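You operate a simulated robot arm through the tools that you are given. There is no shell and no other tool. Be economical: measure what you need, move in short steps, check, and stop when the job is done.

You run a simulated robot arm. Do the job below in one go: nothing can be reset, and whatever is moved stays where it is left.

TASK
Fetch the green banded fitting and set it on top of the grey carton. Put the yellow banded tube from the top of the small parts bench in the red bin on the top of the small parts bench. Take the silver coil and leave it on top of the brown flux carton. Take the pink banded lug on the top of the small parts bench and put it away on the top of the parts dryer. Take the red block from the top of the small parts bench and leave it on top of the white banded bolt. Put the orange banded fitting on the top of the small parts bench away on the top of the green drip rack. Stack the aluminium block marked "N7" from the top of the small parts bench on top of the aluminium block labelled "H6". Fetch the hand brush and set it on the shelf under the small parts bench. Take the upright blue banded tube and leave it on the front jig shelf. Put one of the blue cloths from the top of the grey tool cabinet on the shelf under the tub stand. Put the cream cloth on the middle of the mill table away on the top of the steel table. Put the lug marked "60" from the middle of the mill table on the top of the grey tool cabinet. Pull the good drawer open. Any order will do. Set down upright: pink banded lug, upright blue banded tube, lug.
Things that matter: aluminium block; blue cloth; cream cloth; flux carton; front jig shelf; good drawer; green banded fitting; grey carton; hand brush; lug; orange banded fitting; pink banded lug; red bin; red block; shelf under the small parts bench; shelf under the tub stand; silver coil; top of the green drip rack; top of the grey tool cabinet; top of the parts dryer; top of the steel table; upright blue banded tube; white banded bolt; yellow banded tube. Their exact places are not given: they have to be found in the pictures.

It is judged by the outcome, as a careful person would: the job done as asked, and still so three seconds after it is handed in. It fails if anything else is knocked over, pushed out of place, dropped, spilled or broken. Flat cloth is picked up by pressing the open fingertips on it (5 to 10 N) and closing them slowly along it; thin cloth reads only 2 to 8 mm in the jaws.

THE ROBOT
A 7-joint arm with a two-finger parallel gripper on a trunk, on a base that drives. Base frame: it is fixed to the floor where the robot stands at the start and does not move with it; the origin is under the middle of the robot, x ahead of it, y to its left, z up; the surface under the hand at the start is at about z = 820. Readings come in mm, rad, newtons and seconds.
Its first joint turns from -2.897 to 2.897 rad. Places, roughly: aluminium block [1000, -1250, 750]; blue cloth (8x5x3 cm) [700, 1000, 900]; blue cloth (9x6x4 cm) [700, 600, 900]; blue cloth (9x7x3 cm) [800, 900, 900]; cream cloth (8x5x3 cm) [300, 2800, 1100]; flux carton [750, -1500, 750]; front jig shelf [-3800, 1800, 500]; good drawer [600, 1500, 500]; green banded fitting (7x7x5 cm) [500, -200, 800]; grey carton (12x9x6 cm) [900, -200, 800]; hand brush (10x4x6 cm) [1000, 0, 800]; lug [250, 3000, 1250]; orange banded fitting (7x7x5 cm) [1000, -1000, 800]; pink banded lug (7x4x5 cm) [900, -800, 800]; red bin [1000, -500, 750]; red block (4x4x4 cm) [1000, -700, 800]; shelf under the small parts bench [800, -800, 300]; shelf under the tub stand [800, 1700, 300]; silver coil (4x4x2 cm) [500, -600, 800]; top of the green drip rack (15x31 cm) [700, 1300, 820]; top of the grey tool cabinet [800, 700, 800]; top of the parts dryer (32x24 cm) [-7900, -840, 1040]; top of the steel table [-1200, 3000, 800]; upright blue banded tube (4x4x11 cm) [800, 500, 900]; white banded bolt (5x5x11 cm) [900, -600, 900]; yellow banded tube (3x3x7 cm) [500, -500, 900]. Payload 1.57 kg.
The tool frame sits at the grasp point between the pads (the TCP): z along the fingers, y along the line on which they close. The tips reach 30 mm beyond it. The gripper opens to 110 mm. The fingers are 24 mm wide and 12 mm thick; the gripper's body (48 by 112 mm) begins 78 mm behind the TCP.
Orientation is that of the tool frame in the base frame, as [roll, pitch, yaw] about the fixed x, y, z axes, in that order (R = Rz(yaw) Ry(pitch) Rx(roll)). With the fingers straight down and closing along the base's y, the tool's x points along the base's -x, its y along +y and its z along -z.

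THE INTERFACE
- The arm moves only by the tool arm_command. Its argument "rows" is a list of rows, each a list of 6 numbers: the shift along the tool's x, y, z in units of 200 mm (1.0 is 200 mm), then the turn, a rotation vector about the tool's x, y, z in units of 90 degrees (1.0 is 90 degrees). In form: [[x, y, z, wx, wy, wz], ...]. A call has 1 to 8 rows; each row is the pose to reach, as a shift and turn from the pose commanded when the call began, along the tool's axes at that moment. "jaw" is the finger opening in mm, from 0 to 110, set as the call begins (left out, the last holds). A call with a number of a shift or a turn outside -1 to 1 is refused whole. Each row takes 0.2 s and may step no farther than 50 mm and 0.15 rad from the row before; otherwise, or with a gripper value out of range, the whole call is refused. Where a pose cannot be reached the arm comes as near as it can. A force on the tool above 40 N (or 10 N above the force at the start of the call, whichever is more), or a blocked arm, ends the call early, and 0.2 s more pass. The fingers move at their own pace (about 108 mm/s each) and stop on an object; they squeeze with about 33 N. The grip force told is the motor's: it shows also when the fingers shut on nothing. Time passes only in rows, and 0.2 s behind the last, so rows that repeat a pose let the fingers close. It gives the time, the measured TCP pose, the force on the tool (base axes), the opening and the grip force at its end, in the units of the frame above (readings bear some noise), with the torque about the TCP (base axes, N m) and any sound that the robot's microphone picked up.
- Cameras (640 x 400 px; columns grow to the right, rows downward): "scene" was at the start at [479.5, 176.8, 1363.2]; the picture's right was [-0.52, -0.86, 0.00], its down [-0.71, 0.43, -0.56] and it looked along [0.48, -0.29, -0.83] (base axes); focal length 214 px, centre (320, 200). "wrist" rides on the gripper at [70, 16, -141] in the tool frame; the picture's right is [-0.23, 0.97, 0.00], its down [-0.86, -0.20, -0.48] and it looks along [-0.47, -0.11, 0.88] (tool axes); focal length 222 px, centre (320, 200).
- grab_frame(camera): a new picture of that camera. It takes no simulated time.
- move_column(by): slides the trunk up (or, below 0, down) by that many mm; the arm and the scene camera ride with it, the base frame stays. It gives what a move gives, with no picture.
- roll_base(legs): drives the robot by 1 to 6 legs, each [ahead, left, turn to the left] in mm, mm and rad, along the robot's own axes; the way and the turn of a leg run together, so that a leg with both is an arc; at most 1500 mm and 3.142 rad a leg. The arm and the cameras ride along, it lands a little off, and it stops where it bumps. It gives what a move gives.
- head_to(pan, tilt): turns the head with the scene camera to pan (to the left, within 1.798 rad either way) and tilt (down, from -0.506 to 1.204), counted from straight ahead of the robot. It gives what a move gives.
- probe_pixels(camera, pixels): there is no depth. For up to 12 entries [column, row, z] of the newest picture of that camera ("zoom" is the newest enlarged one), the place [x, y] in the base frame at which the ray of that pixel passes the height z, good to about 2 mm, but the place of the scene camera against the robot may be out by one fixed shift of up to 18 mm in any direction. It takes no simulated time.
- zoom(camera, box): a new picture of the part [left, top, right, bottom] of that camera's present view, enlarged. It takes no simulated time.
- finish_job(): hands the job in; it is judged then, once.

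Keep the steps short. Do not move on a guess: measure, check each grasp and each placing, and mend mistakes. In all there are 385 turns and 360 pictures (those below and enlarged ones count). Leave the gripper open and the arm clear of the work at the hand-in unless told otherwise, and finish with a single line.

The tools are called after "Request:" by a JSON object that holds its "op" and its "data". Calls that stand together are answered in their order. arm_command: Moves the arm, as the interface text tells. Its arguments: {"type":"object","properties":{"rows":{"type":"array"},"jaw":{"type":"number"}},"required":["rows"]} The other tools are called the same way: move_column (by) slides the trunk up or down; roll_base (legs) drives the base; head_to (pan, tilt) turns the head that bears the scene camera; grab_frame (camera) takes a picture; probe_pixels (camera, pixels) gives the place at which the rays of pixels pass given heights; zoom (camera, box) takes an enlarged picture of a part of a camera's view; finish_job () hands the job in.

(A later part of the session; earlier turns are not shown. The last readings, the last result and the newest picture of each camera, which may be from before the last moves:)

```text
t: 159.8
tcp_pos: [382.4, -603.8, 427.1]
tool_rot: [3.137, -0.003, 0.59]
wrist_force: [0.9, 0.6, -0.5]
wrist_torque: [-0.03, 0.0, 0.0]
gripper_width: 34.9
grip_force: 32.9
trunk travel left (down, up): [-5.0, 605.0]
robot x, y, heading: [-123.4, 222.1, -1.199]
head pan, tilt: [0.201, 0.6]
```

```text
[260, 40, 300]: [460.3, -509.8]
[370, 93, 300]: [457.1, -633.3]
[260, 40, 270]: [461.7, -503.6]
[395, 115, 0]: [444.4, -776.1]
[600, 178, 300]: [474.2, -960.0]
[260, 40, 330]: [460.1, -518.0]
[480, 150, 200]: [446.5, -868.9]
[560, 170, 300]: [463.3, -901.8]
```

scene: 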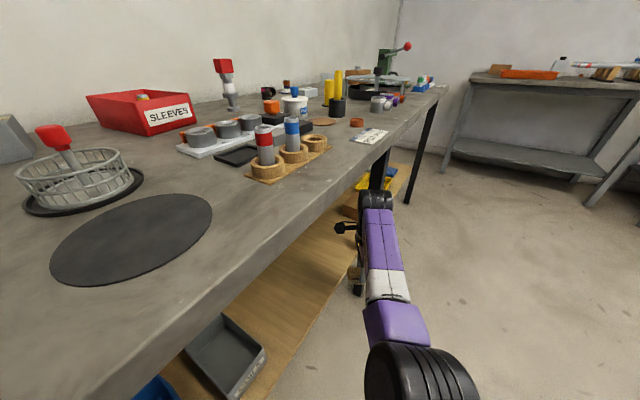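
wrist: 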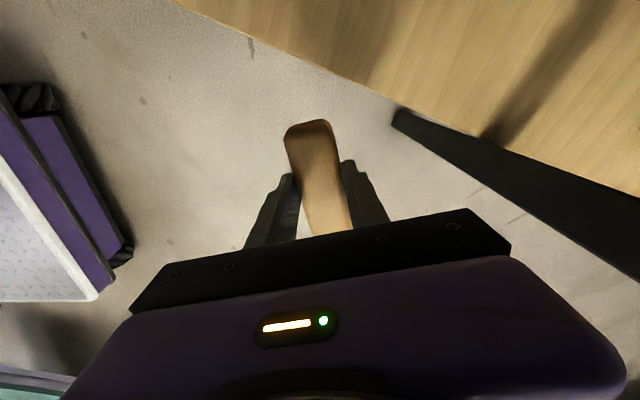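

Request:
{"op": "roll_base", "data": {"legs": [[0, 0, 0.1]]}}

Request:
{"op": "roll_base", "data": {"legs": [[0, 0, 0.085]]}}

Request:
{"op": "grab_frame", "data": {"camera": "scene"}}

Request:
{"op": "grab_frame", "data": {"camera": "wrist"}}

```text
t: 160.7
tcp_pos: [459.2, -551.1, 426.9]
tool_rot: [3.136, -0.003, 0.689]
wrist_force: [-0.7, 0.3, -0.5]
wrist_torque: [0.01, -0.01, -0.01]
gripper_width: 34.9
grip_force: 32.1
trunk travel left (down, up): [-5.0, 605.0]
robot x, y, heading: [-122.9, 219.0, -1.112]
head pan, tilt: [0.201, 0.6]
```

```text
t: 161.6
tcp_pos: [524.3, -496.6, 426.5]
tool_rot: [3.136, -0.004, 0.775]
wrist_force: [0.7, -0.4, -0.3]
wrist_torque: [0.0, 0.05, -0.03]
gripper_width: 35.4
grip_force: 33.2
trunk travel left (down, up): [-5.0, 605.0]
robot x, y, heading: [-124.8, 220.9, -1.018]
head pan, tilt: [0.201, 0.6]
```

```text
259 pictures are left
```

scene: 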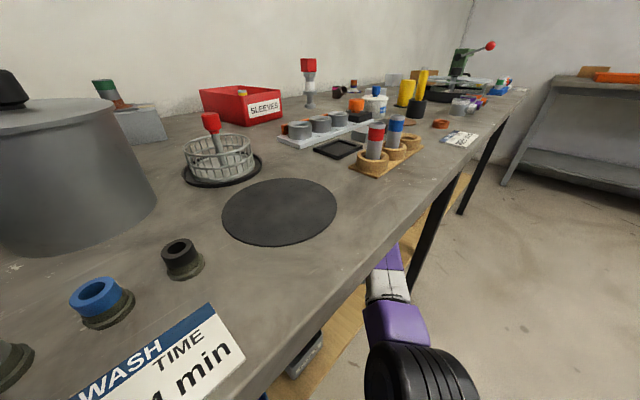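

```text
258 pictures are left
```

wrist: 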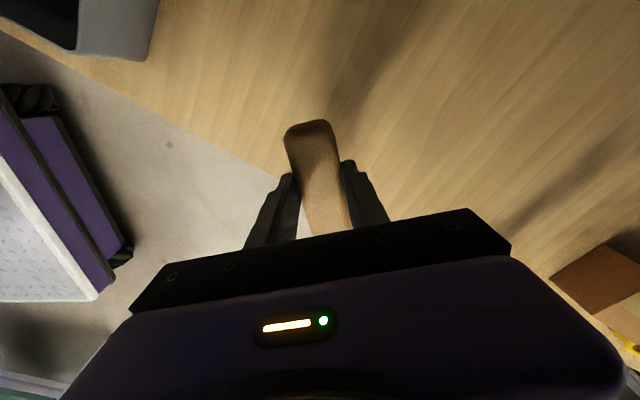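

Request:
{"op": "probe_pixels", "data": {"camera": "wrist", "pixels": [[200, 137, 300], [200, 137, 270], [265, 168, 300], [265, 168, 270], [265, 168, 330], [158, 20, 300], [150, 60, 300], [312, 160, 360]]}}

```text
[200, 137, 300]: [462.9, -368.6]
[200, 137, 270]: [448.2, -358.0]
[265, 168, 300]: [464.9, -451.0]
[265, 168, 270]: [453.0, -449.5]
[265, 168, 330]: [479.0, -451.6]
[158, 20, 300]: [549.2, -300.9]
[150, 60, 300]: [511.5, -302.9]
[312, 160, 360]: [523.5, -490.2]
```

Request:
{"op": "arm_command", "data": {"rows": [[0.089, 0.087, 0, 0, 0, 0], [0.089, 0.087, 0.15, 0, 0, 0], [0.089, 0.087, 0.28, 0, 0, 0], [0.089, 0.087, 0.28, 0, 0, 0]]}}

Request:
{"op": "arm_command", "data": {"rows": [[0, 0, 0.015, 0, 0, 0], [0, 0, 0.03, 0, 0, 0], [0, 0, 0.045, 0, 0, 0], [0, 0, 0.045, 0, 0, 0]]}}

```text
t: 162.6
tcp_pos: [550.4, -498.2, 370.9]
tool_rot: [3.135, -0.003, 0.777]
wrist_force: [-0.6, -0.1, -0.8]
wrist_torque: [0.0, 0.04, -0.02]
gripper_width: 34.9
grip_force: 33.2
trunk travel left (down, up): [-5.0, 605.0]
robot x, y, heading: [-121.9, 215.6, -1.023]
head pan, tilt: [0.201, 0.6]
```

```text
t: 163.6
tcp_pos: [548.9, -496.4, 362.9]
tool_rot: [3.137, -0.004, 0.777]
wrist_force: [0.2, 0.3, -1.5]
wrist_torque: [-0.01, 0.01, -0.01]
gripper_width: 34.9
grip_force: 33.1
trunk travel left (down, up): [-5.0, 605.0]
robot x, y, heading: [-124.6, 220.8, -1.019]
head pan, tilt: [0.201, 0.6]
```

Request:
{"op": "arm_command", "data": {"rows": [[0, 0, 0.02, 0, 0, 0], [0, 0, 0.035, 0, 0, 0], [0, 0, 0.05, 0, 0, 0], [0, 0, 0.06, 0, 0, 0], [0, 0, 0.06, 0, 0, 0]]}}

```text
t: 164.8
tcp_pos: [551.4, -498.2, 354.8]
tool_rot: [3.129, -0.004, 0.775]
wrist_force: [-2.0, 0.5, 35.1]
wrist_torque: [0.26, 0.25, -0.01]
gripper_width: 35.1
grip_force: 33.5
trunk travel left (down, up): [-5.0, 605.0]
robot x, y, heading: [-122.5, 222.4, -1.021]
head pan, tilt: [0.201, 0.6]
```

Brush bears on the shelf; ease up, release, rise.

Request:
{"op": "arm_command", "data": {"rows": [[0, 0, -0.02, 0, 0, 0], [0, 0, -0.025, 0, 0, 0]]}}

Request:
{"op": "arm_command", "data": {"rows": [[0, 0, 0, 0, 0, 0], [0, 0, 0, 0, 0, 0], [0, 0, -0.1, 0, 0, 0], [0, 0, -0.3, 0, 0, 0], [0, 0, -0.42, 0, 0, 0]], "jaw": 80}}

Request:
{"op": "grab_frame", "data": {"camera": "wrist"}}

```text
t: 165.4
tcp_pos: [550.3, -495.1, 354.4]
tool_rot: [3.137, -0.005, 0.777]
wrist_force: [3.0, -2.9, 10.8]
wrist_torque: [-0.17, -0.15, 0.02]
gripper_width: 35.0
grip_force: 33.0
trunk travel left (down, up): [-5.0, 605.0]
robot x, y, heading: [-124.5, 224.8, -1.02]
head pan, tilt: [0.201, 0.6]
```

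```text
t: 166.6
tcp_pos: [550.5, -496.1, 439.2]
tool_rot: [3.138, -0.003, 0.776]
wrist_force: [-0.1, 0.0, -0.4]
wrist_torque: [0.02, 0.01, -0.01]
gripper_width: 80.0
grip_force: 0.0
trunk travel left (down, up): [-5.0, 605.0]
robot x, y, heading: [-122.9, 219.4, -1.018]
head pan, tilt: [0.201, 0.6]
```

```text
257 pictures are left
```

wrist: 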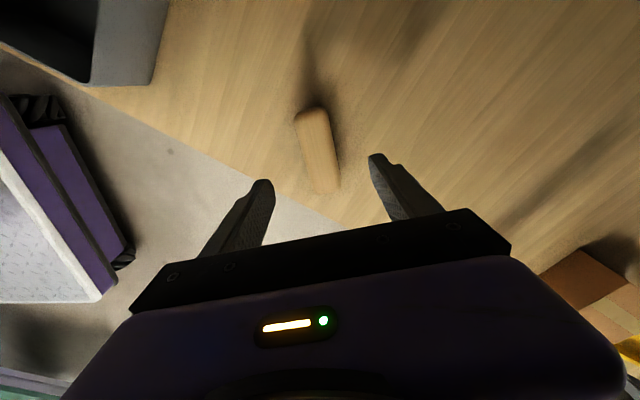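

Request:
{"op": "roll_base", "data": {"legs": [[0, 0, -0.5]]}}

Request:
{"op": "move_column", "data": {"by": 400}}

Request:
{"op": "move_column", "data": {"by": 190}}

Request:
{"op": "grab_frame", "data": {"camera": "scene"}}

```text
t: 168.4
tcp_pos: [117.8, -730.6, 438.3]
tool_rot: [3.138, -0.004, 0.27]
wrist_force: [-0.3, 0.7, 0.3]
wrist_torque: [0.0, -0.02, 0.04]
gripper_width: 80.1
grip_force: 0.0
trunk travel left (down, up): [-5.0, 605.0]
robot x, y, heading: [-119.4, 218.0, -1.528]
head pan, tilt: [0.201, 0.6]
```

```text
t: 172.3
tcp_pos: [116.9, -731.1, 839.4]
tool_rot: [3.137, -0.003, 0.269]
wrist_force: [0.4, 0.1, 0.2]
wrist_torque: [-0.02, -0.02, 0.01]
gripper_width: 80.4
grip_force: 0.0
trunk travel left (down, up): [-405.0, 205.0]
robot x, y, heading: [-123.0, 222.4, -1.526]
head pan, tilt: [0.201, 0.6]
```

```text
t: 174.3
tcp_pos: [118.3, -731.7, 1028.7]
tool_rot: [3.136, -0.004, 0.271]
wrist_force: [-0.6, 1.4, 0.7]
wrist_torque: [0.0, 0.02, -0.01]
gripper_width: 80.1
grip_force: 0.0
trunk travel left (down, up): [-595.0, 15.0]
robot x, y, heading: [-119.0, 223.0, -1.523]
head pan, tilt: [0.201, 0.6]
```

```text
256 pictures are left
```

scene: 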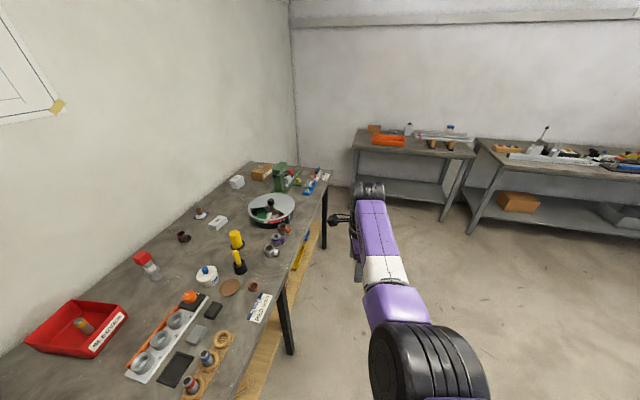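

Request:
{"op": "arm_command", "data": {"rows": [[0, 0, -0.2, 0, 0, 0], [0, 0, -0.4, 0, 0, 0]]}}

Request:
{"op": "roll_base", "data": {"legs": [[0, 0, 1.525], [0, -1230, 0], [110, 0, 0]]}}

Request:
{"op": "grab_frame", "data": {"camera": "wrist"}}

```text
t: 174.9
tcp_pos: [119.8, -729.9, 1110.5]
tool_rot: [3.136, -0.004, 0.27]
wrist_force: [-0.3, -0.3, -0.8]
wrist_torque: [-0.01, -0.02, 0.01]
gripper_width: 79.8
grip_force: 0.0
trunk travel left (down, up): [-595.0, 15.0]
robot x, y, heading: [-120.6, 224.3, -1.523]
head pan, tilt: [0.201, 0.6]
```

```text
t: 185.3
tcp_pos: [914.9, -787.7, 1111.3]
tool_rot: [3.135, -0.003, 1.766]
wrist_force: [-0.5, 0.1, 0.7]
wrist_torque: [0.0, -0.02, -0.01]
gripper_width: 80.2
grip_force: 0.1
trunk travel left (down, up): [-595.0, 15.0]
robot x, y, heading: [-51.8, -954.0, -0.029]
head pan, tilt: [0.201, 0.6]
```

```text
255 pictures are left
```

wrist: 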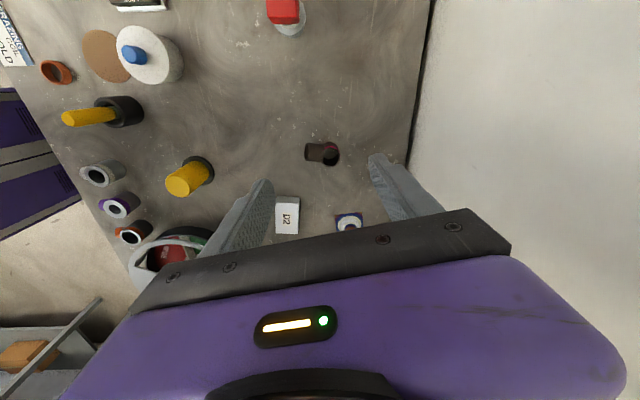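

Request:
{"op": "roll_base", "data": {"legs": [[60, -90, 0.029]]}}

Request:
{"op": "arm_command", "data": {"rows": [[-0.2, 0, 0, 0, 0, 0], [-0.4, -0.05, 0, 0, 0, 0], [-0.6, -0.1, 0, 0, 0, 0], [-0.6, -0.15, 0.2, 0, 0, 0]]}}

Request:
{"op": "grab_frame", "data": {"camera": "wrist"}}

```text
t: 186.5
tcp_pos: [968.4, -852.5, 1110.0]
tool_rot: [3.137, -0.004, 1.792]
wrist_force: [0.2, 0.1, -0.2]
wrist_torque: [-0.02, -0.01, -0.01]
gripper_width: 80.1
grip_force: 0.1
trunk travel left (down, up): [-595.0, 15.0]
robot x, y, heading: [9.0, -1048.2, -0.005]
head pan, tilt: [0.201, 0.6]
```

```text
t: 187.5
tcp_pos: [961.3, -976.3, 1071.4]
tool_rot: [3.134, -0.003, 1.794]
wrist_force: [0.0, 0.0, 0.0]
wrist_torque: [0.03, -0.01, -0.02]
gripper_width: 80.1
grip_force: 0.0
trunk travel left (down, up): [-595.0, 15.0]
robot x, y, heading: [6.5, -1049.9, -0.004]
head pan, tilt: [0.201, 0.6]
```

```text
254 pictures are left
```

wrist: 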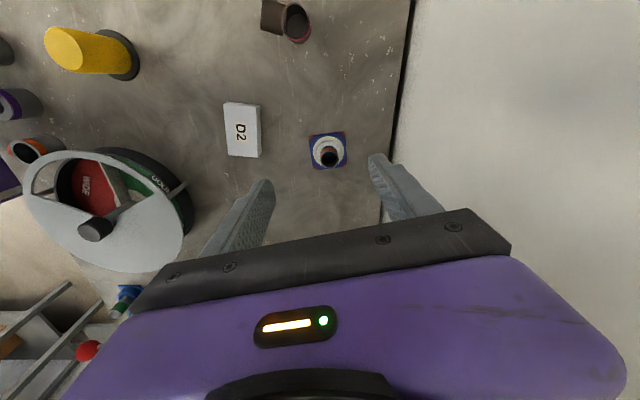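

Request:
{"op": "zoom", "data": {"camera": "wrist", "box": [264, 110, 392, 190]}}

```text
5.00 times, centred on (328, 150) of wrist
```

zoom: 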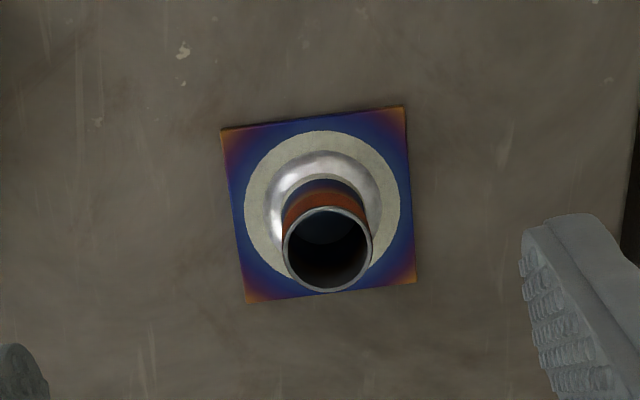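

Request:
{"op": "probe_pixels", "data": {"camera": "zoom", "pixels": [[327, 249, 870], [327, 249, 875], [320, 206, 826], [282, 249, 872], [372, 249, 872], [221, 131, 825], [402, 107, 825], [414, 284, 825], [244, 303, 825]]}}

```text
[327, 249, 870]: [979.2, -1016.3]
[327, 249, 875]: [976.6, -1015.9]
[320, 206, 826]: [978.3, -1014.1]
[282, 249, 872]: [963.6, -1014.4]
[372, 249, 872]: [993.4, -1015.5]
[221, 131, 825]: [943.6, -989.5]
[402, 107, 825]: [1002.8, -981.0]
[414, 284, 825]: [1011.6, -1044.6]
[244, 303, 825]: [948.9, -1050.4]
```

Request:
{"op": "arm_command", "data": {"rows": [[-0.214, 0.039, 0, 0, 0, 0], [-0.214, 0.039, 0.2, 0, 0, 0], [-0.214, 0.039, 0.4, 0, 0, 0], [-0.214, 0.039, 0.6, 0, 0, 0], [-0.214, 0.039, 0.7, 0, 0, 0], [-0.214, 0.039, 0.7, 0, 0, 0]], "jaw": 70}}

Request:
{"op": "zoom", "data": {"camera": "wrist", "box": [224, 80, 416, 200]}}

```text
t: 188.9
tcp_pos: [985.0, -1012.7, 929.6]
tool_rot: [3.137, -0.004, 1.792]
wrist_force: [-0.5, -0.8, -0.4]
wrist_torque: [-0.03, -0.02, 0.03]
gripper_width: 70.1
grip_force: 0.0
trunk travel left (down, up): [-595.0, 15.0]
robot x, y, heading: [7.6, -1051.8, 0.002]
head pan, tilt: [0.201, 0.6]
```

```text
3.33 times, centred on (320, 140) of wrist
```

zoom: 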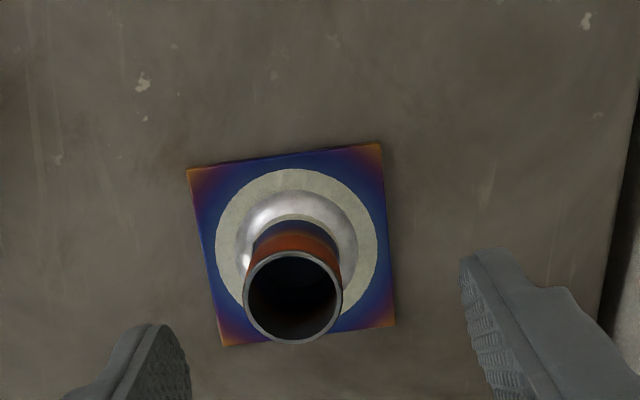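

Request:
{"op": "probe_pixels", "data": {"camera": "zoom", "pixels": [[293, 297, 872], [293, 297, 867]]}}

```text
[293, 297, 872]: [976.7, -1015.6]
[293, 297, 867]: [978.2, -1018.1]
```

Request:
{"op": "arm_command", "data": {"rows": [[-0.009, -0.04, 0.1, 0, 0, 0], [-0.009, -0.04, 0.2, 0, 0, 0], [-0.009, -0.04, 0.273, 0, 0, 0], [-0.009, -0.04, 0.273, 0, 0, 0]]}}

Request:
{"op": "arm_command", "data": {"rows": [[0, 0, 0, 0, 0, 0], [0, 0, 0, 0, 0, 0], [0, 0, 0, 0, 0, 0]], "jaw": 15}}

Request:
{"op": "zoom", "data": {"camera": "wrist", "box": [224, 80, 416, 200]}}

```text
t: 189.9
tcp_pos: [975.9, -1019.1, 875.0]
tool_rot: [3.136, -0.003, 1.792]
wrist_force: [0.1, -0.5, 0.1]
wrist_torque: [-0.03, -0.01, 0.02]
gripper_width: 69.9
grip_force: 0.1
trunk travel left (down, up): [-595.0, 15.0]
robot x, y, heading: [4.6, -1048.1, -0.008]
head pan, tilt: [0.201, 0.6]
```

```text
t: 190.7
tcp_pos: [977.7, -1020.0, 875.6]
tool_rot: [3.134, -0.005, 1.793]
wrist_force: [-0.7, 0.6, 0.0]
wrist_torque: [-0.08, 0.09, -0.06]
gripper_width: 27.4
grip_force: 33.0
trunk travel left (down, up): [-595.0, 15.0]
robot x, y, heading: [5.8, -1047.0, -0.008]
head pan, tilt: [0.201, 0.6]
```

```text
3.33 times, centred on (320, 140) of wrist
```

zoom: 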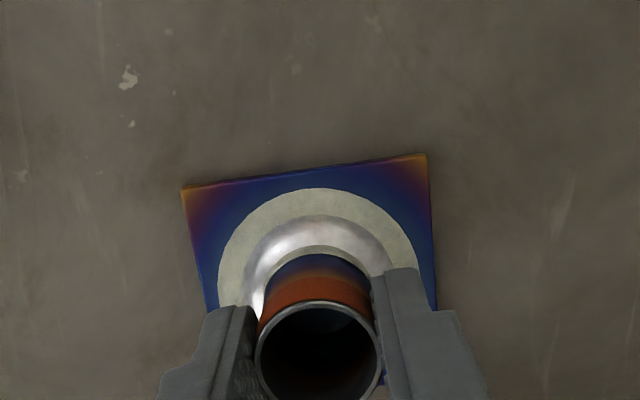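

Request:
{"op": "arm_command", "data": {"rows": [[0, 0, -0.1, 0, 0, 0], [0, 0, -0.3, 0, 0, 0], [0, 0, -0.5, 0, 0, 0], [0, 0, -0.7, 0, 0, 0], [0, 0, -0.9, 0, 0, 0]]}}

Request:
{"op": "arm_command", "data": {"rows": [[0, -0.2, 0, 0, 0, 0], [0, -0.4, 0, 0, 0, 0], [0, -0.6, 0, 0, 0, 0], [0, -0.8, 0, 0, 0, 0], [0, -1.0, 0, 0, 0, 0]]}}

Request:
{"op": "roll_base", "data": {"legs": [[-120, 0, 0], [0, 1100, 0], [0, 1000, 0]]}}

Request:
{"op": "head_to", "data": {"pan": 0.6, "tilt": 0.8}}

Request:
{"op": "grab_frame", "data": {"camera": "scene"}}

Request:
{"op": "grab_frame", "data": {"camera": "wrist"}}

```text
t: 191.9
tcp_pos: [977.0, -1021.8, 1055.2]
tool_rot: [3.136, -0.003, 1.793]
wrist_force: [-0.2, -0.8, -2.8]
wrist_torque: [0.02, 0.0, -0.02]
gripper_width: 27.8
grip_force: 33.0
trunk travel left (down, up): [-595.0, 15.0]
robot x, y, heading: [2.5, -1047.7, -0.006]
head pan, tilt: [0.201, 0.6]
```

```text
t: 193.1
tcp_pos: [779.3, -1066.1, 1057.4]
tool_rot: [3.139, -0.005, 1.793]
wrist_force: [0.6, -0.3, -1.0]
wrist_torque: [-0.03, 0.03, -0.01]
gripper_width: 27.3
grip_force: 32.7
trunk travel left (down, up): [-595.0, 15.0]
robot x, y, heading: [5.9, -1048.1, -0.003]
head pan, tilt: [0.201, 0.6]
```

```text
t: 204.7
tcp_pos: [685.4, 1083.7, 1058.1]
tool_rot: [3.138, -0.004, 1.757]
wrist_force: [0.0, -0.2, -1.4]
wrist_torque: [0.0, -0.02, 0.0]
gripper_width: 27.9
grip_force: 33.5
trunk travel left (down, up): [-595.0, 15.0]
robot x, y, heading: [-85.9, 1129.8, -0.041]
head pan, tilt: [0.201, 0.6]
```

```text
t: 205.6
tcp_pos: [686.2, 1083.6, 1057.6]
tool_rot: [3.134, -0.003, 1.758]
wrist_force: [-0.1, 0.5, -1.6]
wrist_torque: [0.01, 0.03, 0.02]
gripper_width: 27.7
grip_force: 32.5
trunk travel left (down, up): [-595.0, 15.0]
robot x, y, heading: [-85.0, 1129.9, -0.037]
head pan, tilt: [0.6, 0.799]
```

```text
250 pictures are left
```

scene: 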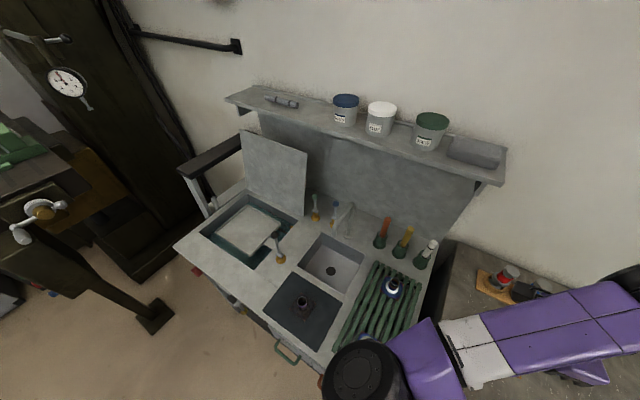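

```text
249 pictures are left
```

wrist: 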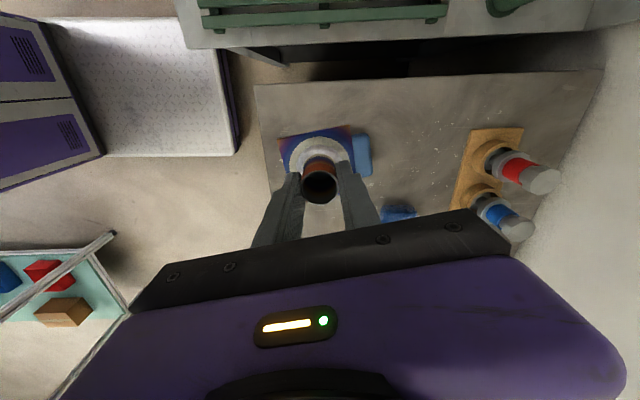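

Request:
{"op": "roll_base", "data": {"legs": [[0, 130, 0.038]]}}

Request:
{"op": "head_to", "data": {"pan": 0.3, "tilt": 1.1}}

Request:
{"op": "grab_frame", "data": {"camera": "scene"}}

Request:
{"op": "grab_frame", "data": {"camera": "wrist"}}

```text
t: 206.9
tcp_pos: [690.2, 1246.1, 1057.1]
tool_rot: [3.135, -0.002, 1.795]
wrist_force: [-0.3, -0.8, -1.5]
wrist_torque: [0.02, 0.02, 0.01]
gripper_width: 27.7
grip_force: 32.8
trunk travel left (down, up): [-595.0, 15.0]
robot x, y, heading: [-81.6, 1258.3, -0.003]
head pan, tilt: [0.6, 0.799]
```

```text
t: 207.7
tcp_pos: [690.4, 1245.8, 1056.8]
tool_rot: [3.136, -0.003, 1.797]
wrist_force: [0.4, 0.8, -1.2]
wrist_torque: [-0.01, 0.02, -0.02]
gripper_width: 27.9
grip_force: 33.6
trunk travel left (down, up): [-595.0, 15.0]
robot x, y, heading: [-78.9, 1261.7, -0.004]
head pan, tilt: [0.3, 1.1]
```

```text
248 pictures are left
```

scene: 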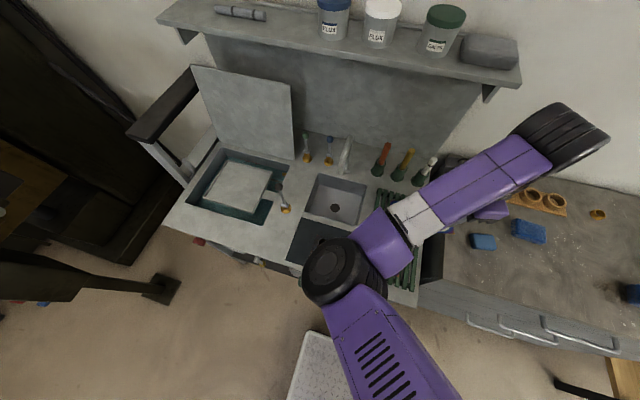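

```text
247 pictures are left
```

wrist: 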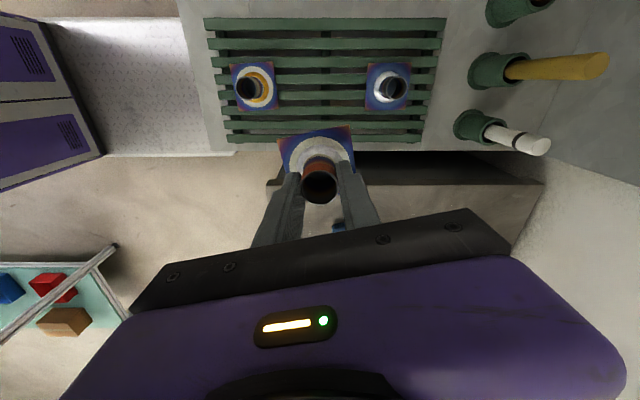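

Request:
{"op": "probe_pixels", "data": {"camera": "wrist", "pixels": [[205, 18, 820], [445, 18, 820], [424, 145, 820], [227, 140, 820], [277, 108, 825], [280, 80, 825], [366, 62, 825], [366, 110, 825], [318, 88, 825], [318, 88, 835]]}}

Request:
{"op": "zoom", "data": {"camera": "wrist", "box": [200, 10, 456, 170]}}

```text
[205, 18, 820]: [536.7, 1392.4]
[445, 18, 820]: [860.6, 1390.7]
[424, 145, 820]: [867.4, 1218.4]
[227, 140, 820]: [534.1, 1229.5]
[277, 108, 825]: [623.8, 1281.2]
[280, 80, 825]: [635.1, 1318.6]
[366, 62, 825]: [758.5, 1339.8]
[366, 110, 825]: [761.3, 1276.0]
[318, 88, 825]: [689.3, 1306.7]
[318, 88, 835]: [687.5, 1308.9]
```

```text
2.50 times, centred on (328, 90) of wrist
```

zoom: 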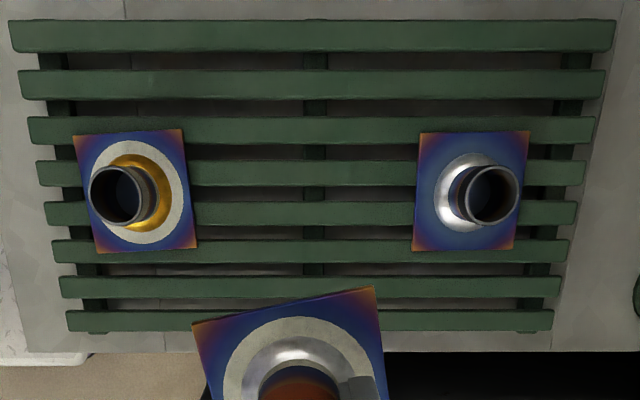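

Request:
{"op": "arm_command", "data": {"rows": [[0.15, 0.05, 0, 0, 0, 0], [0.286, 0.096, 0, 0, 0, 0], [0.286, 0.096, 0.2, 0, 0, 0], [0.286, 0.096, 0.4, 0, 0, 0], [0.286, 0.096, 0.6, 0, 0, 0], [0.286, 0.096, 0.78, 0, 0, 0], [0.286, 0.096, 0.78, 0, 0, 0]]}}

Request:
{"op": "grab_frame", "data": {"camera": "wrist"}}

```text
t: 209.3
tcp_pos: [695.8, 1305.9, 900.6]
tool_rot: [3.136, -0.002, 1.796]
wrist_force: [-0.9, 0.2, -1.6]
wrist_torque: [0.01, 0.0, 0.01]
gripper_width: 27.8
grip_force: 32.3
trunk travel left (down, up): [-595.0, 15.0]
robot x, y, heading: [-83.5, 1260.2, 0.004]
head pan, tilt: [0.3, 1.1]
```

```text
245 pictures are left
```

wrist: 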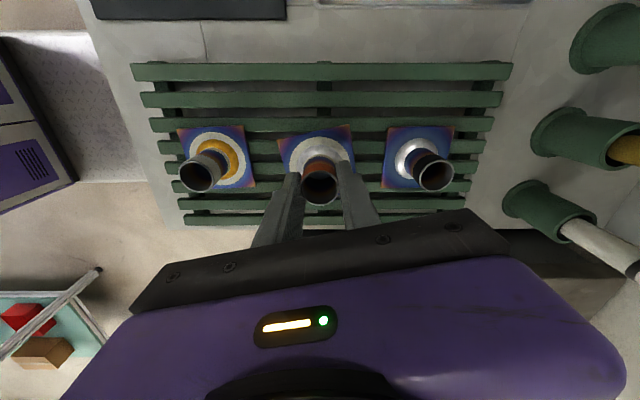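

Request:
{"op": "arm_command", "data": {"rows": [[0, 0, 0.05, 0, 0, 0], [0, 0, 0.08, 0, 0, 0], [0, 0, 0.1, 0, 0, 0], [0, 0, 0.115, 0, 0, 0], [0, 0, 0.13, 0, 0, 0], [0, 0, 0.13, 0, 0, 0]]}}

```text
t: 210.7
tcp_pos: [696.6, 1307.5, 874.8]
tool_rot: [3.137, -0.004, 1.795]
wrist_force: [-0.3, -0.2, -1.7]
wrist_torque: [0.0, -0.01, 0.02]
gripper_width: 27.7
grip_force: 32.5
trunk travel left (down, up): [-595.0, 15.0]
robot x, y, heading: [-85.0, 1263.1, 0.0]
head pan, tilt: [0.3, 1.1]
```

Request:
{"op": "arm_command", "data": {"rows": [[0, 0, 0.015, 0, 0, 0], [0, 0, 0.03, 0, 0, 0], [0, 0, 0.04, 0, 0, 0], [0, 0, 0.05, 0, 0, 0]]}}

Request:
{"op": "zoom", "data": {"camera": "wrist", "box": [200, 100, 456, 230]}}

```text
t: 211.7
tcp_pos: [696.2, 1307.8, 867.7]
tool_rot: [3.133, -0.003, 1.797]
wrist_force: [5.7, 0.7, 32.6]
wrist_torque: [0.09, 0.38, 0.01]
gripper_width: 28.1
grip_force: 32.9
trunk travel left (down, up): [-595.0, 15.0]
robot x, y, heading: [-86.1, 1259.5, -0.002]
head pan, tilt: [0.3, 1.1]
```

```text
2.50 times, centred on (328, 165) of wrist
```

zoom: 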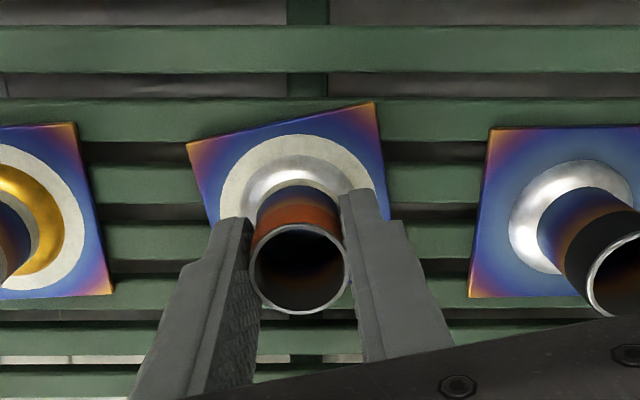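

Request:
{"op": "arm_command", "data": {"rows": [[0, 0, -0.02, 0, 0, 0], [0, 0, -0.02, 0, 0, 0]]}}

Request:
{"op": "arm_command", "data": {"rows": [[0, 0, 0, 0, 0, 0], [0, 0, 0, 0, 0, 0], [0, 0, -0.2, 0, 0, 0], [0, 0, -0.4, 0, 0, 0], [0, 0, -0.6, 0, 0, 0], [0, 0, -0.8, 0, 0, 0]], "jaw": 56}}

Request:
{"op": "grab_frame", "data": {"camera": "wrist"}}

```text
t: 212.3
tcp_pos: [694.8, 1306.4, 867.0]
tool_rot: [-3.141, -0.002, 1.797]
wrist_force: [0.0, -0.5, -1.4]
wrist_torque: [0.0, 0.01, -0.02]
gripper_width: 27.9
grip_force: 32.4
trunk travel left (down, up): [-595.0, 15.0]
robot x, y, heading: [-83.1, 1258.1, 0.005]
head pan, tilt: [0.3, 1.1]
```

```text
t: 213.7
tcp_pos: [694.1, 1303.4, 1032.7]
tool_rot: [3.138, -0.004, 1.796]
wrist_force: [0.3, -0.3, -1.0]
wrist_torque: [0.04, -0.01, 0.03]
gripper_width: 55.9
grip_force: 0.1
trunk travel left (down, up): [-595.0, 15.0]
robot x, y, heading: [-85.1, 1260.5, -0.0]
head pan, tilt: [0.3, 1.1]
```

```text
243 pictures are left
```

wrist: 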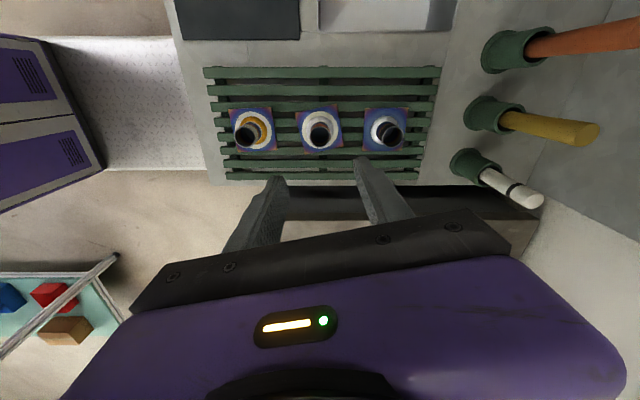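

Request:
{"op": "probe_pixels", "data": {"camera": "wrist", "pixels": [[115, 258, 500], [115, 258, 800], [60, 330, 500], [208, 160, 200], [190, 40, 820], [215, 180, 820], [280, 188, 820], [535, 215, 820]]}}

Request:
{"op": "arm_command", "data": {"rows": [[0, 0, -0.2, 0, 0, 0], [0, -0.2, -0.2, 0, 0, 0], [0, -0.4, -0.2, 0, 0, 0]]}}

Request:
{"op": "roll_base", "data": {"legs": [[-150, 0, 0]]}}

Request:
{"op": "head_to", "data": {"pan": 0.5, "tilt": 1.1}}

Request:
{"op": "grab_frame", "data": {"camera": "scene"}}

```text
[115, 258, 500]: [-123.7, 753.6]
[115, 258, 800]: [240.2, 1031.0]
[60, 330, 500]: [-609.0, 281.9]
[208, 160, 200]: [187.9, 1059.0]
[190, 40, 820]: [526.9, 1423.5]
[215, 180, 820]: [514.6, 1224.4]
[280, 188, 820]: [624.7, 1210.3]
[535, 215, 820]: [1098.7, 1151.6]
```

```text
t: 214.5
tcp_pos: [616.6, 1288.2, 1069.7]
tool_rot: [3.137, -0.004, 1.797]
wrist_force: [0.6, -0.6, -0.3]
wrist_torque: [-0.04, 0.01, 0.01]
gripper_width: 56.2
grip_force: 0.1
trunk travel left (down, up): [-595.0, 15.0]
robot x, y, heading: [-81.0, 1260.0, 0.001]
head pan, tilt: [0.3, 1.1]
```

```text
t: 215.8
tcp_pos: [469.2, 1287.9, 1068.8]
tool_rot: [3.138, -0.004, 1.796]
wrist_force: [-1.0, 0.4, 0.5]
wrist_torque: [0.01, 0.0, -0.01]
gripper_width: 55.9
grip_force: 0.1
trunk travel left (down, up): [-595.0, 15.0]
robot x, y, heading: [-227.2, 1259.3, -0.001]
head pan, tilt: [0.3, 1.1]
```

```text
t: 216.6
tcp_pos: [469.7, 1287.6, 1070.8]
tool_rot: [3.136, -0.004, 1.796]
wrist_force: [0.1, -0.2, -0.5]
wrist_torque: [0.0, 0.02, -0.02]
gripper_width: 55.7
grip_force: 0.0
trunk travel left (down, up): [-595.0, 15.0]
robot x, y, heading: [-228.4, 1261.2, 0.0]
head pan, tilt: [0.499, 1.1]
```

```text
242 pictures are left
```

scene: 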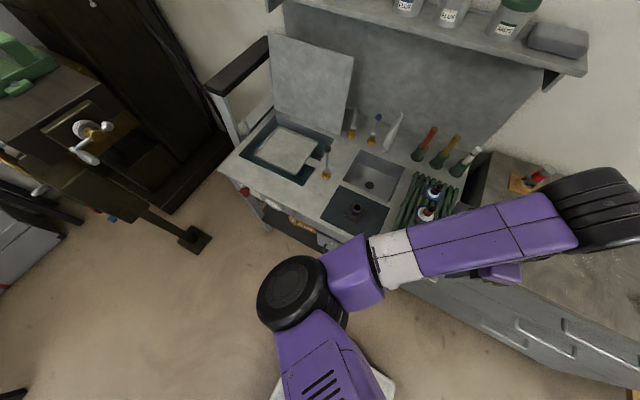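

Request:
{"op": "roll_base", "data": {"legs": [[-500, 0, 0]]}}

Request:
{"op": "move_column", "data": {"by": -300}}

Request:
{"op": "head_to", "data": {"pan": 0.3, "tilt": 0.5}}

Request:
{"op": "grab_frame", "data": {"camera": "scene"}}

Request:
{"op": "zoom", "data": {"camera": "scene", "box": [200, 130, 520, 330]}}

```text
t: 219.6
tcp_pos: [-42.3, 1288.9, 1068.8]
tool_rot: [3.137, -0.005, 1.798]
wrist_force: [-0.5, 0.1, 0.4]
wrist_torque: [0.0, 0.04, -0.04]
gripper_width: 56.2
grip_force: 0.0
trunk travel left (down, up): [-595.0, 15.0]
robot x, y, heading: [-741.8, 1261.1, -0.001]
head pan, tilt: [0.499, 1.1]
```

```text
t: 222.6
tcp_pos: [-42.0, 1287.9, 769.8]
tool_rot: [3.137, -0.004, 1.798]
wrist_force: [0.0, -0.2, -0.4]
wrist_torque: [0.01, 0.01, 0.04]
gripper_width: 56.0
grip_force: 0.0
trunk travel left (down, up): [-295.0, 315.0]
robot x, y, heading: [-738.7, 1261.8, 0.005]
head pan, tilt: [0.499, 1.1]
```

```text
t: 223.6
tcp_pos: [-42.3, 1288.5, 770.1]
tool_rot: [3.137, -0.003, 1.798]
wrist_force: [0.4, 0.7, 0.1]
wrist_torque: [0.01, -0.02, 0.0]
gripper_width: 55.6
grip_force: 0.1
trunk travel left (down, up): [-295.0, 315.0]
robot x, y, heading: [-741.0, 1263.7, 0.004]
head pan, tilt: [0.3, 0.499]
```

```text
241 pictures are left
```

scene: 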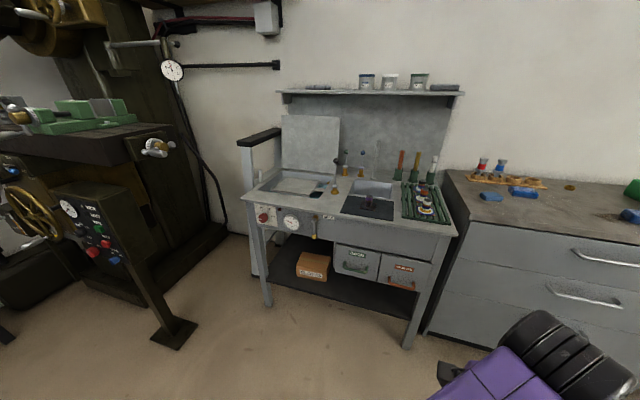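

```text
2.00 times, centred on (360, 230) of scene
```

zoom: 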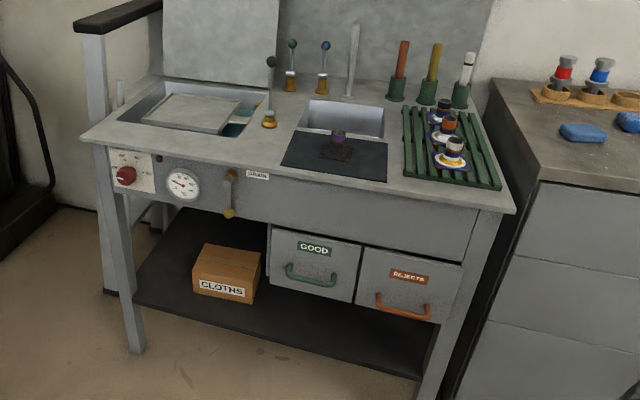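

Request:
{"op": "zoom", "data": {"camera": "scene", "box": [240, 200, 460, 350]}}

```text
2.67 times, centred on (350, 275) of scene
```

zoom: 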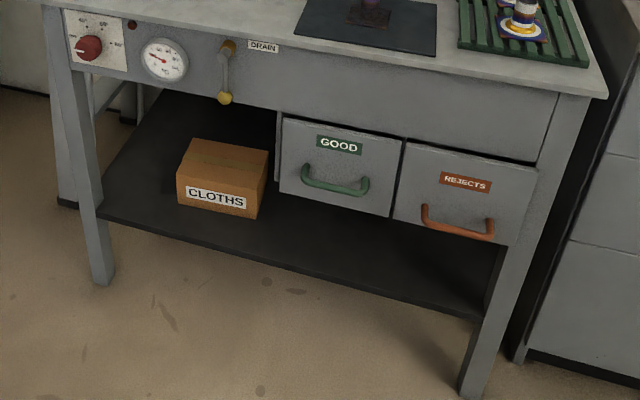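

Request:
{"op": "probe_pixels", "data": {"camera": "zoom", "pixels": [[103, 283, 0], [470, 395, 0], [290, 265, 300], [290, 265, 260], [480, 318, 300], [105, 218, 300], [605, 97, 820], [605, 97, 840], [335, 188, 500], [335, 188, 450], [390, 216, 400], [280, 192, 400]]}}

```text
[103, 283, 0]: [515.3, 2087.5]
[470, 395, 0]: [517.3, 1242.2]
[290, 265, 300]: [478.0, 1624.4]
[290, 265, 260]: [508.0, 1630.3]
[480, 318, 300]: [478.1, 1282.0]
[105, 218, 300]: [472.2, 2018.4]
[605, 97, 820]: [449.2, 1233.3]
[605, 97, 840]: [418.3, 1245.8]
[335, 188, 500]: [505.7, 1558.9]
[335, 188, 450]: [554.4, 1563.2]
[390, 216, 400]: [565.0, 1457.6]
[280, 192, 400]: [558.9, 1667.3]
```

Request:
{"op": "move_column", "data": {"by": 315}}

Request:
{"op": "roll_base", "data": {"legs": [[560, -150, 0]]}}

Request:
{"op": "arm_command", "data": {"rows": [[0, 0, 0, 0, 0, -0.09], [0, 0, 0, 0, 0, -0.18], [0, 0, 0, 0, 0, -0.27], [0, 0, 0, 0, 0, -0.36], [0, 0, 0, 0, 0, -0.45], [0, 0, 0, 0, 0, -0.54], [0, 0, 0, 0, 0, -0.63], [0, 0, 0, 0, 0, -0.72]], "jaw": 80}}

Request:
{"op": "grab_frame", "data": {"camera": "wrist"}}

```text
t: 226.7
tcp_pos: [-42.8, 1287.8, 1084.4]
tool_rot: [3.137, -0.004, 1.798]
wrist_force: [0.2, 0.2, -0.4]
wrist_torque: [0.0, -0.04, -0.02]
gripper_width: 55.7
grip_force: 0.2
trunk travel left (down, up): [-610.0, 0.0]
robot x, y, heading: [-739.6, 1260.7, 0.005]
head pan, tilt: [0.3, 0.499]
```

```text
t: 230.0
tcp_pos: [515.1, 1137.2, 1085.1]
tool_rot: [3.136, -0.004, 1.793]
wrist_force: [1.3, 0.7, 0.6]
wrist_torque: [-0.03, 0.04, -0.01]
gripper_width: 56.1
grip_force: 0.0
trunk travel left (down, up): [-610.0, 0.0]
robot x, y, heading: [-183.2, 1112.9, -0.006]
head pan, tilt: [0.3, 0.499]
```

```text
t: 231.8
tcp_pos: [515.7, 1137.1, 1084.8]
tool_rot: [3.136, 0.004, 2.927]
wrist_force: [0.4, 0.0, 0.3]
wrist_torque: [0.01, 0.0, -0.02]
gripper_width: 80.2
grip_force: 0.1
trunk travel left (down, up): [-610.0, 0.0]
robot x, y, heading: [-184.4, 1108.5, -0.003]
head pan, tilt: [0.3, 0.499]
```

```text
238 pictures are left
```

wrist: 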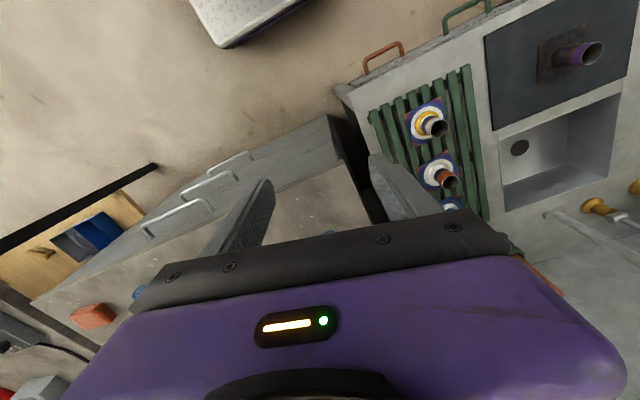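

Request:
{"op": "arm_command", "data": {"rows": [[0, -0.1, 0, 0, 0, -0.07], [0.2, -0.2, 0, 0, 0, -0.137], [0.4, -0.3, 0, 0, 0, -0.137]]}}

Request:
{"op": "grab_frame", "data": {"camera": "wrist"}}

```text
t: 232.6
tcp_pos: [425.6, 1096.0, 1083.9]
tool_rot: [3.136, 0.001, 3.139]
wrist_force: [0.0, 0.7, 0.1]
wrist_torque: [0.03, -0.01, 0.01]
gripper_width: 80.0
grip_force: 0.0
trunk travel left (down, up): [-610.0, 0.0]
robot x, y, heading: [-181.8, 1111.9, 0.0]
head pan, tilt: [0.3, 0.499]
```

```text
237 pictures are left
```

wrist: 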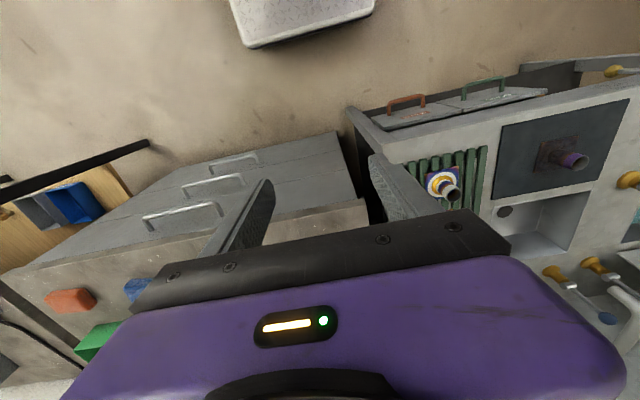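

Request:
{"op": "probe_pixels", "data": {"camera": "wrist", "pixels": [[367, 201, 800], [340, 132, 0], [340, 132, 100], [403, 100, 450], [484, 80, 450], [484, 80, 500], [350, 108, 795], [640, 55, 795]]}}

Request:
{"op": "arm_command", "data": {"rows": [[-0.2, 0, 0, 0, 0, 0], [-0.4, 0, 0, 0, 0, 0], [-0.6, 0, 0, 0, 0, 0], [-0.8, 0, 0, 0, 0, 0], [-1.0, 0, 0, 0, 0, 0]]}}

Request:
{"op": "grab_frame", "data": {"camera": "wrist"}}

```text
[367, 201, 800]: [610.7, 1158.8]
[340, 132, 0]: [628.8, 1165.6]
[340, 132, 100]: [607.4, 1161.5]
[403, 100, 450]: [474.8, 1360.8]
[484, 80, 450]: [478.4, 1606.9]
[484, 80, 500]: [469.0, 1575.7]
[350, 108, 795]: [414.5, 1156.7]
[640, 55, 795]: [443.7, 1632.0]
```

```text
t: 233.8
tcp_pos: [625.4, 1092.8, 1083.0]
tool_rot: [3.136, 0.003, 3.139]
wrist_force: [-0.5, 0.3, 0.6]
wrist_torque: [-0.01, -0.04, 0.02]
gripper_width: 80.1
grip_force: 0.1
trunk travel left (down, up): [-610.0, 0.0]
robot x, y, heading: [-184.5, 1110.9, -0.006]
head pan, tilt: [0.3, 0.499]
```

```text
236 pictures are left
```

wrist: 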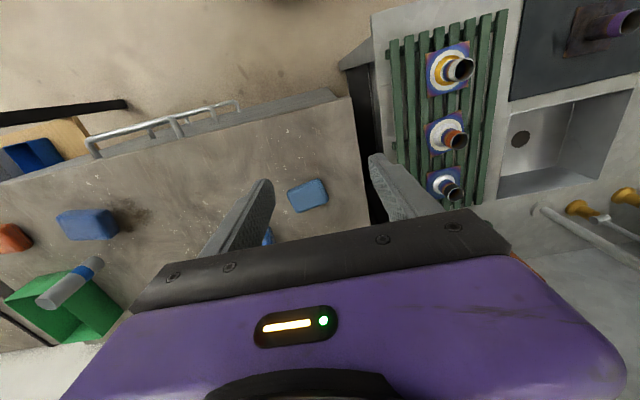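

Request:
{"op": "zoom", "data": {"camera": "wrist", "box": [256, 150, 384, 230]}}

Request:
{"op": "probe_pixels", "data": {"camera": "wrist", "pixels": [[308, 195, 860], [308, 195, 900], [338, 90, 850], [338, 90, 880], [338, 90, 820]]}}

```text
5.00 times, centred on (320, 190) of wrist
```

zoom: 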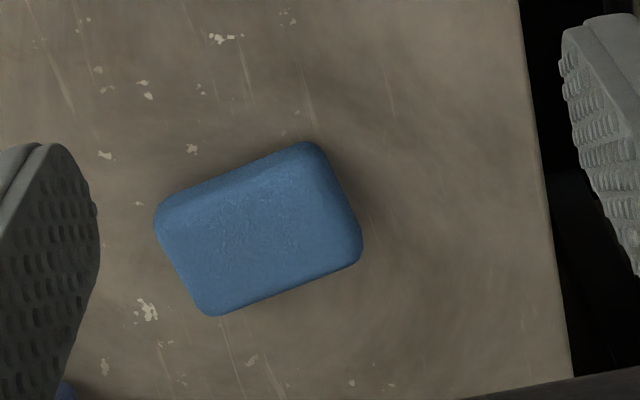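

```text
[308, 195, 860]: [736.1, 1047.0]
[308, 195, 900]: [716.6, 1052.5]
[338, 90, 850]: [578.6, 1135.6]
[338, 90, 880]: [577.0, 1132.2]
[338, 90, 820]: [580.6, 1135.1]
```

Request:
{"op": "arm_command", "data": {"rows": [[-0.15, -0.1, 0.15, 0, 0, 0], [-0.3, -0.2, 0.3, 0, 0, 0], [-0.4, -0.25, 0.5, 0, 0, 0], [-0.4, -0.25, 0.65, 0, 0, 0], [-0.4, -0.25, 0.65, 0, 0, 0]]}}

Request:
{"op": "grab_frame", "data": {"camera": "wrist"}}

```text
t: 235.0
tcp_pos: [707.8, 1044.6, 952.1]
tool_rot: [3.137, 0.003, 3.138]
wrist_force: [0.4, 0.0, 0.3]
wrist_torque: [-0.01, -0.03, -0.02]
gripper_width: 79.9
grip_force: 0.0
trunk travel left (down, up): [-610.0, 0.0]
robot x, y, heading: [-182.5, 1112.6, -0.003]
head pan, tilt: [0.3, 0.499]
```

```text
234 pictures are left
```

wrist: 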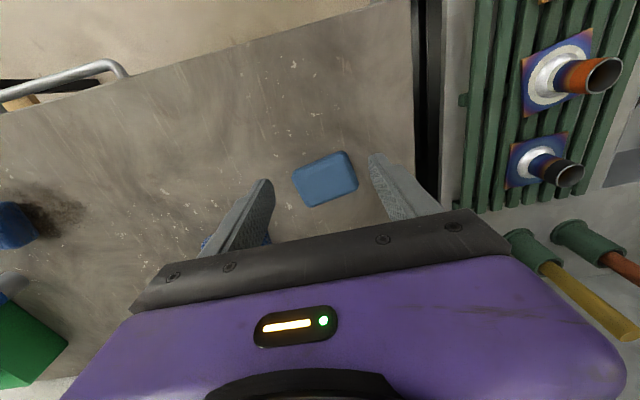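

Request:
{"op": "zoom", "data": {"camera": "wrist", "box": [256, 135, 384, 215]}}

Request:
{"op": "probe_pixels", "data": {"camera": "wrist", "pixels": [[325, 180, 860], [325, 180, 820], [325, 180, 780]]}}

```text
5.00 times, centred on (320, 175) of wrist
```

zoom: 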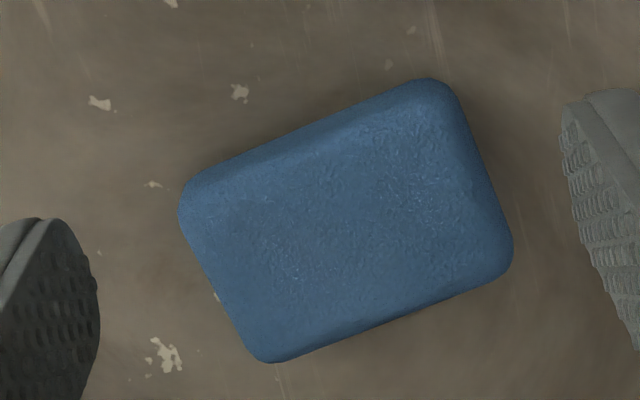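

```text
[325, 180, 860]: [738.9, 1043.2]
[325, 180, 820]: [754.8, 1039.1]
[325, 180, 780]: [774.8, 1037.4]
```

Request:
{"op": "probe_pixels", "data": {"camera": "zoom", "pixels": [[182, 190, 800], [440, 78, 800], [512, 262, 800], [262, 362, 800]]}}

```text
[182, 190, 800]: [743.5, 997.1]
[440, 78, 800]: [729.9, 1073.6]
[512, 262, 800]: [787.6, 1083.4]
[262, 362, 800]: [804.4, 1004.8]
```

Request:
{"op": "arm_command", "data": {"rows": [[0.2, 0, -0.1, 0, 0, 0], [0.35, -0.02, -0.2, 0, 0, -0.05], [0.35, -0.02, -0.2, 0, 0, -0.11]], "jaw": 110}}

Request:
{"op": "roll_base", "data": {"legs": [[120, 0, 0]]}}

Request:
{"op": "arm_command", "data": {"rows": [[0, 0, 0, 0, -0.09, 0], [0, 0, 0, 0, -0.18, 0], [0, 0, 0, 0, -0.27, 0], [0, 0, 0, 0, -0.36, 0], [0, 0, 0, 0, -0.38, 0]]}}

Request:
{"op": "grab_frame", "data": {"camera": "wrist"}}

```text
t: 235.8
tcp_pos: [637.0, 1042.0, 995.9]
tool_rot: [3.137, 0.007, -2.971]
wrist_force: [0.0, 0.3, 0.2]
wrist_torque: [0.02, 0.0, -0.01]
gripper_width: 109.9
grip_force: 0.2
trunk travel left (down, up): [-610.0, 0.0]
robot x, y, heading: [-179.0, 1110.1, -0.004]
head pan, tilt: [0.3, 0.499]
```

```text
t: 237.0
tcp_pos: [757.2, 1040.8, 996.1]
tool_rot: [3.137, 0.004, -2.972]
wrist_force: [-0.6, 0.0, 0.4]
wrist_torque: [0.03, -0.04, 0.0]
gripper_width: 109.9
grip_force: 0.0
trunk travel left (down, up): [-610.0, 0.0]
robot x, y, heading: [-63.0, 1110.2, -0.002]
head pan, tilt: [0.3, 0.499]
```

```text
t: 238.2
tcp_pos: [757.1, 1041.0, 996.1]
tool_rot: [3.136, 0.604, -2.976]
wrist_force: [-0.1, 0.0, -0.1]
wrist_torque: [-0.02, 0.01, 0.02]
gripper_width: 110.0
grip_force: 0.1
trunk travel left (down, up): [-610.0, 0.0]
robot x, y, heading: [-65.8, 1110.8, -0.004]
head pan, tilt: [0.3, 0.499]
```

```text
232 pictures are left
```

wrist: 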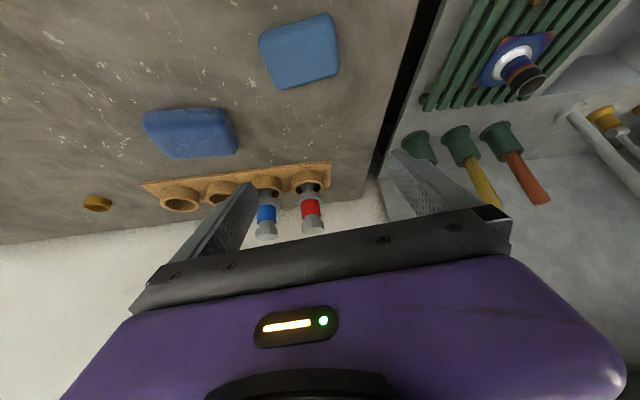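

Request:
{"op": "probe_pixels", "data": {"camera": "wrist", "pixels": [[238, 145, 790], [232, 115, 800], [300, 50, 800], [262, 40, 800], [339, 72, 800]]}}

```text
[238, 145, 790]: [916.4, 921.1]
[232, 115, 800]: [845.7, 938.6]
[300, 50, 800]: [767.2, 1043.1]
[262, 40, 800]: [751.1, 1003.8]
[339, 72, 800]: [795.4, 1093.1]
```

Request:
{"op": "arm_command", "data": {"rows": [[0.125, 0, 0.18, 0, 0, 0], [0.25, 0, 0.36, 0, 0, 0], [0.375, 0, 0.54, 0, 0, 0], [0.47, 0, 0.68, 0, 0, 0], [0.47, 0, 0.68, 0, 0, 0]]}}

Request:
{"op": "grab_frame", "data": {"camera": "wrist"}}

```text
t: 239.1
tcp_pos: [758.8, 1039.7, 872.4]
tool_rot: [3.14, 0.611, -2.977]
wrist_force: [-13.3, 0.7, 15.5]
wrist_torque: [-0.88, 0.12, -0.85]
gripper_width: 107.1
grip_force: 0.1
trunk travel left (down, up): [-610.0, 0.0]
robot x, y, heading: [-65.2, 1112.9, 0.001]
head pan, tilt: [0.3, 0.499]
stopped in row 4: the force on the tool passed its limit at 116 N (the readings are from after the stop); the commanded pose is now the measured one
```

```text
231 pictures are left
```

wrist: 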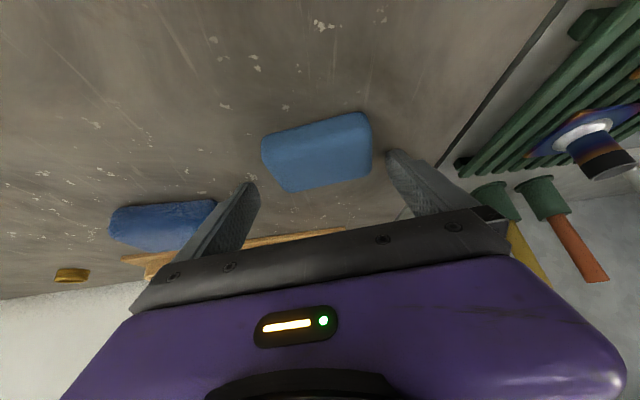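

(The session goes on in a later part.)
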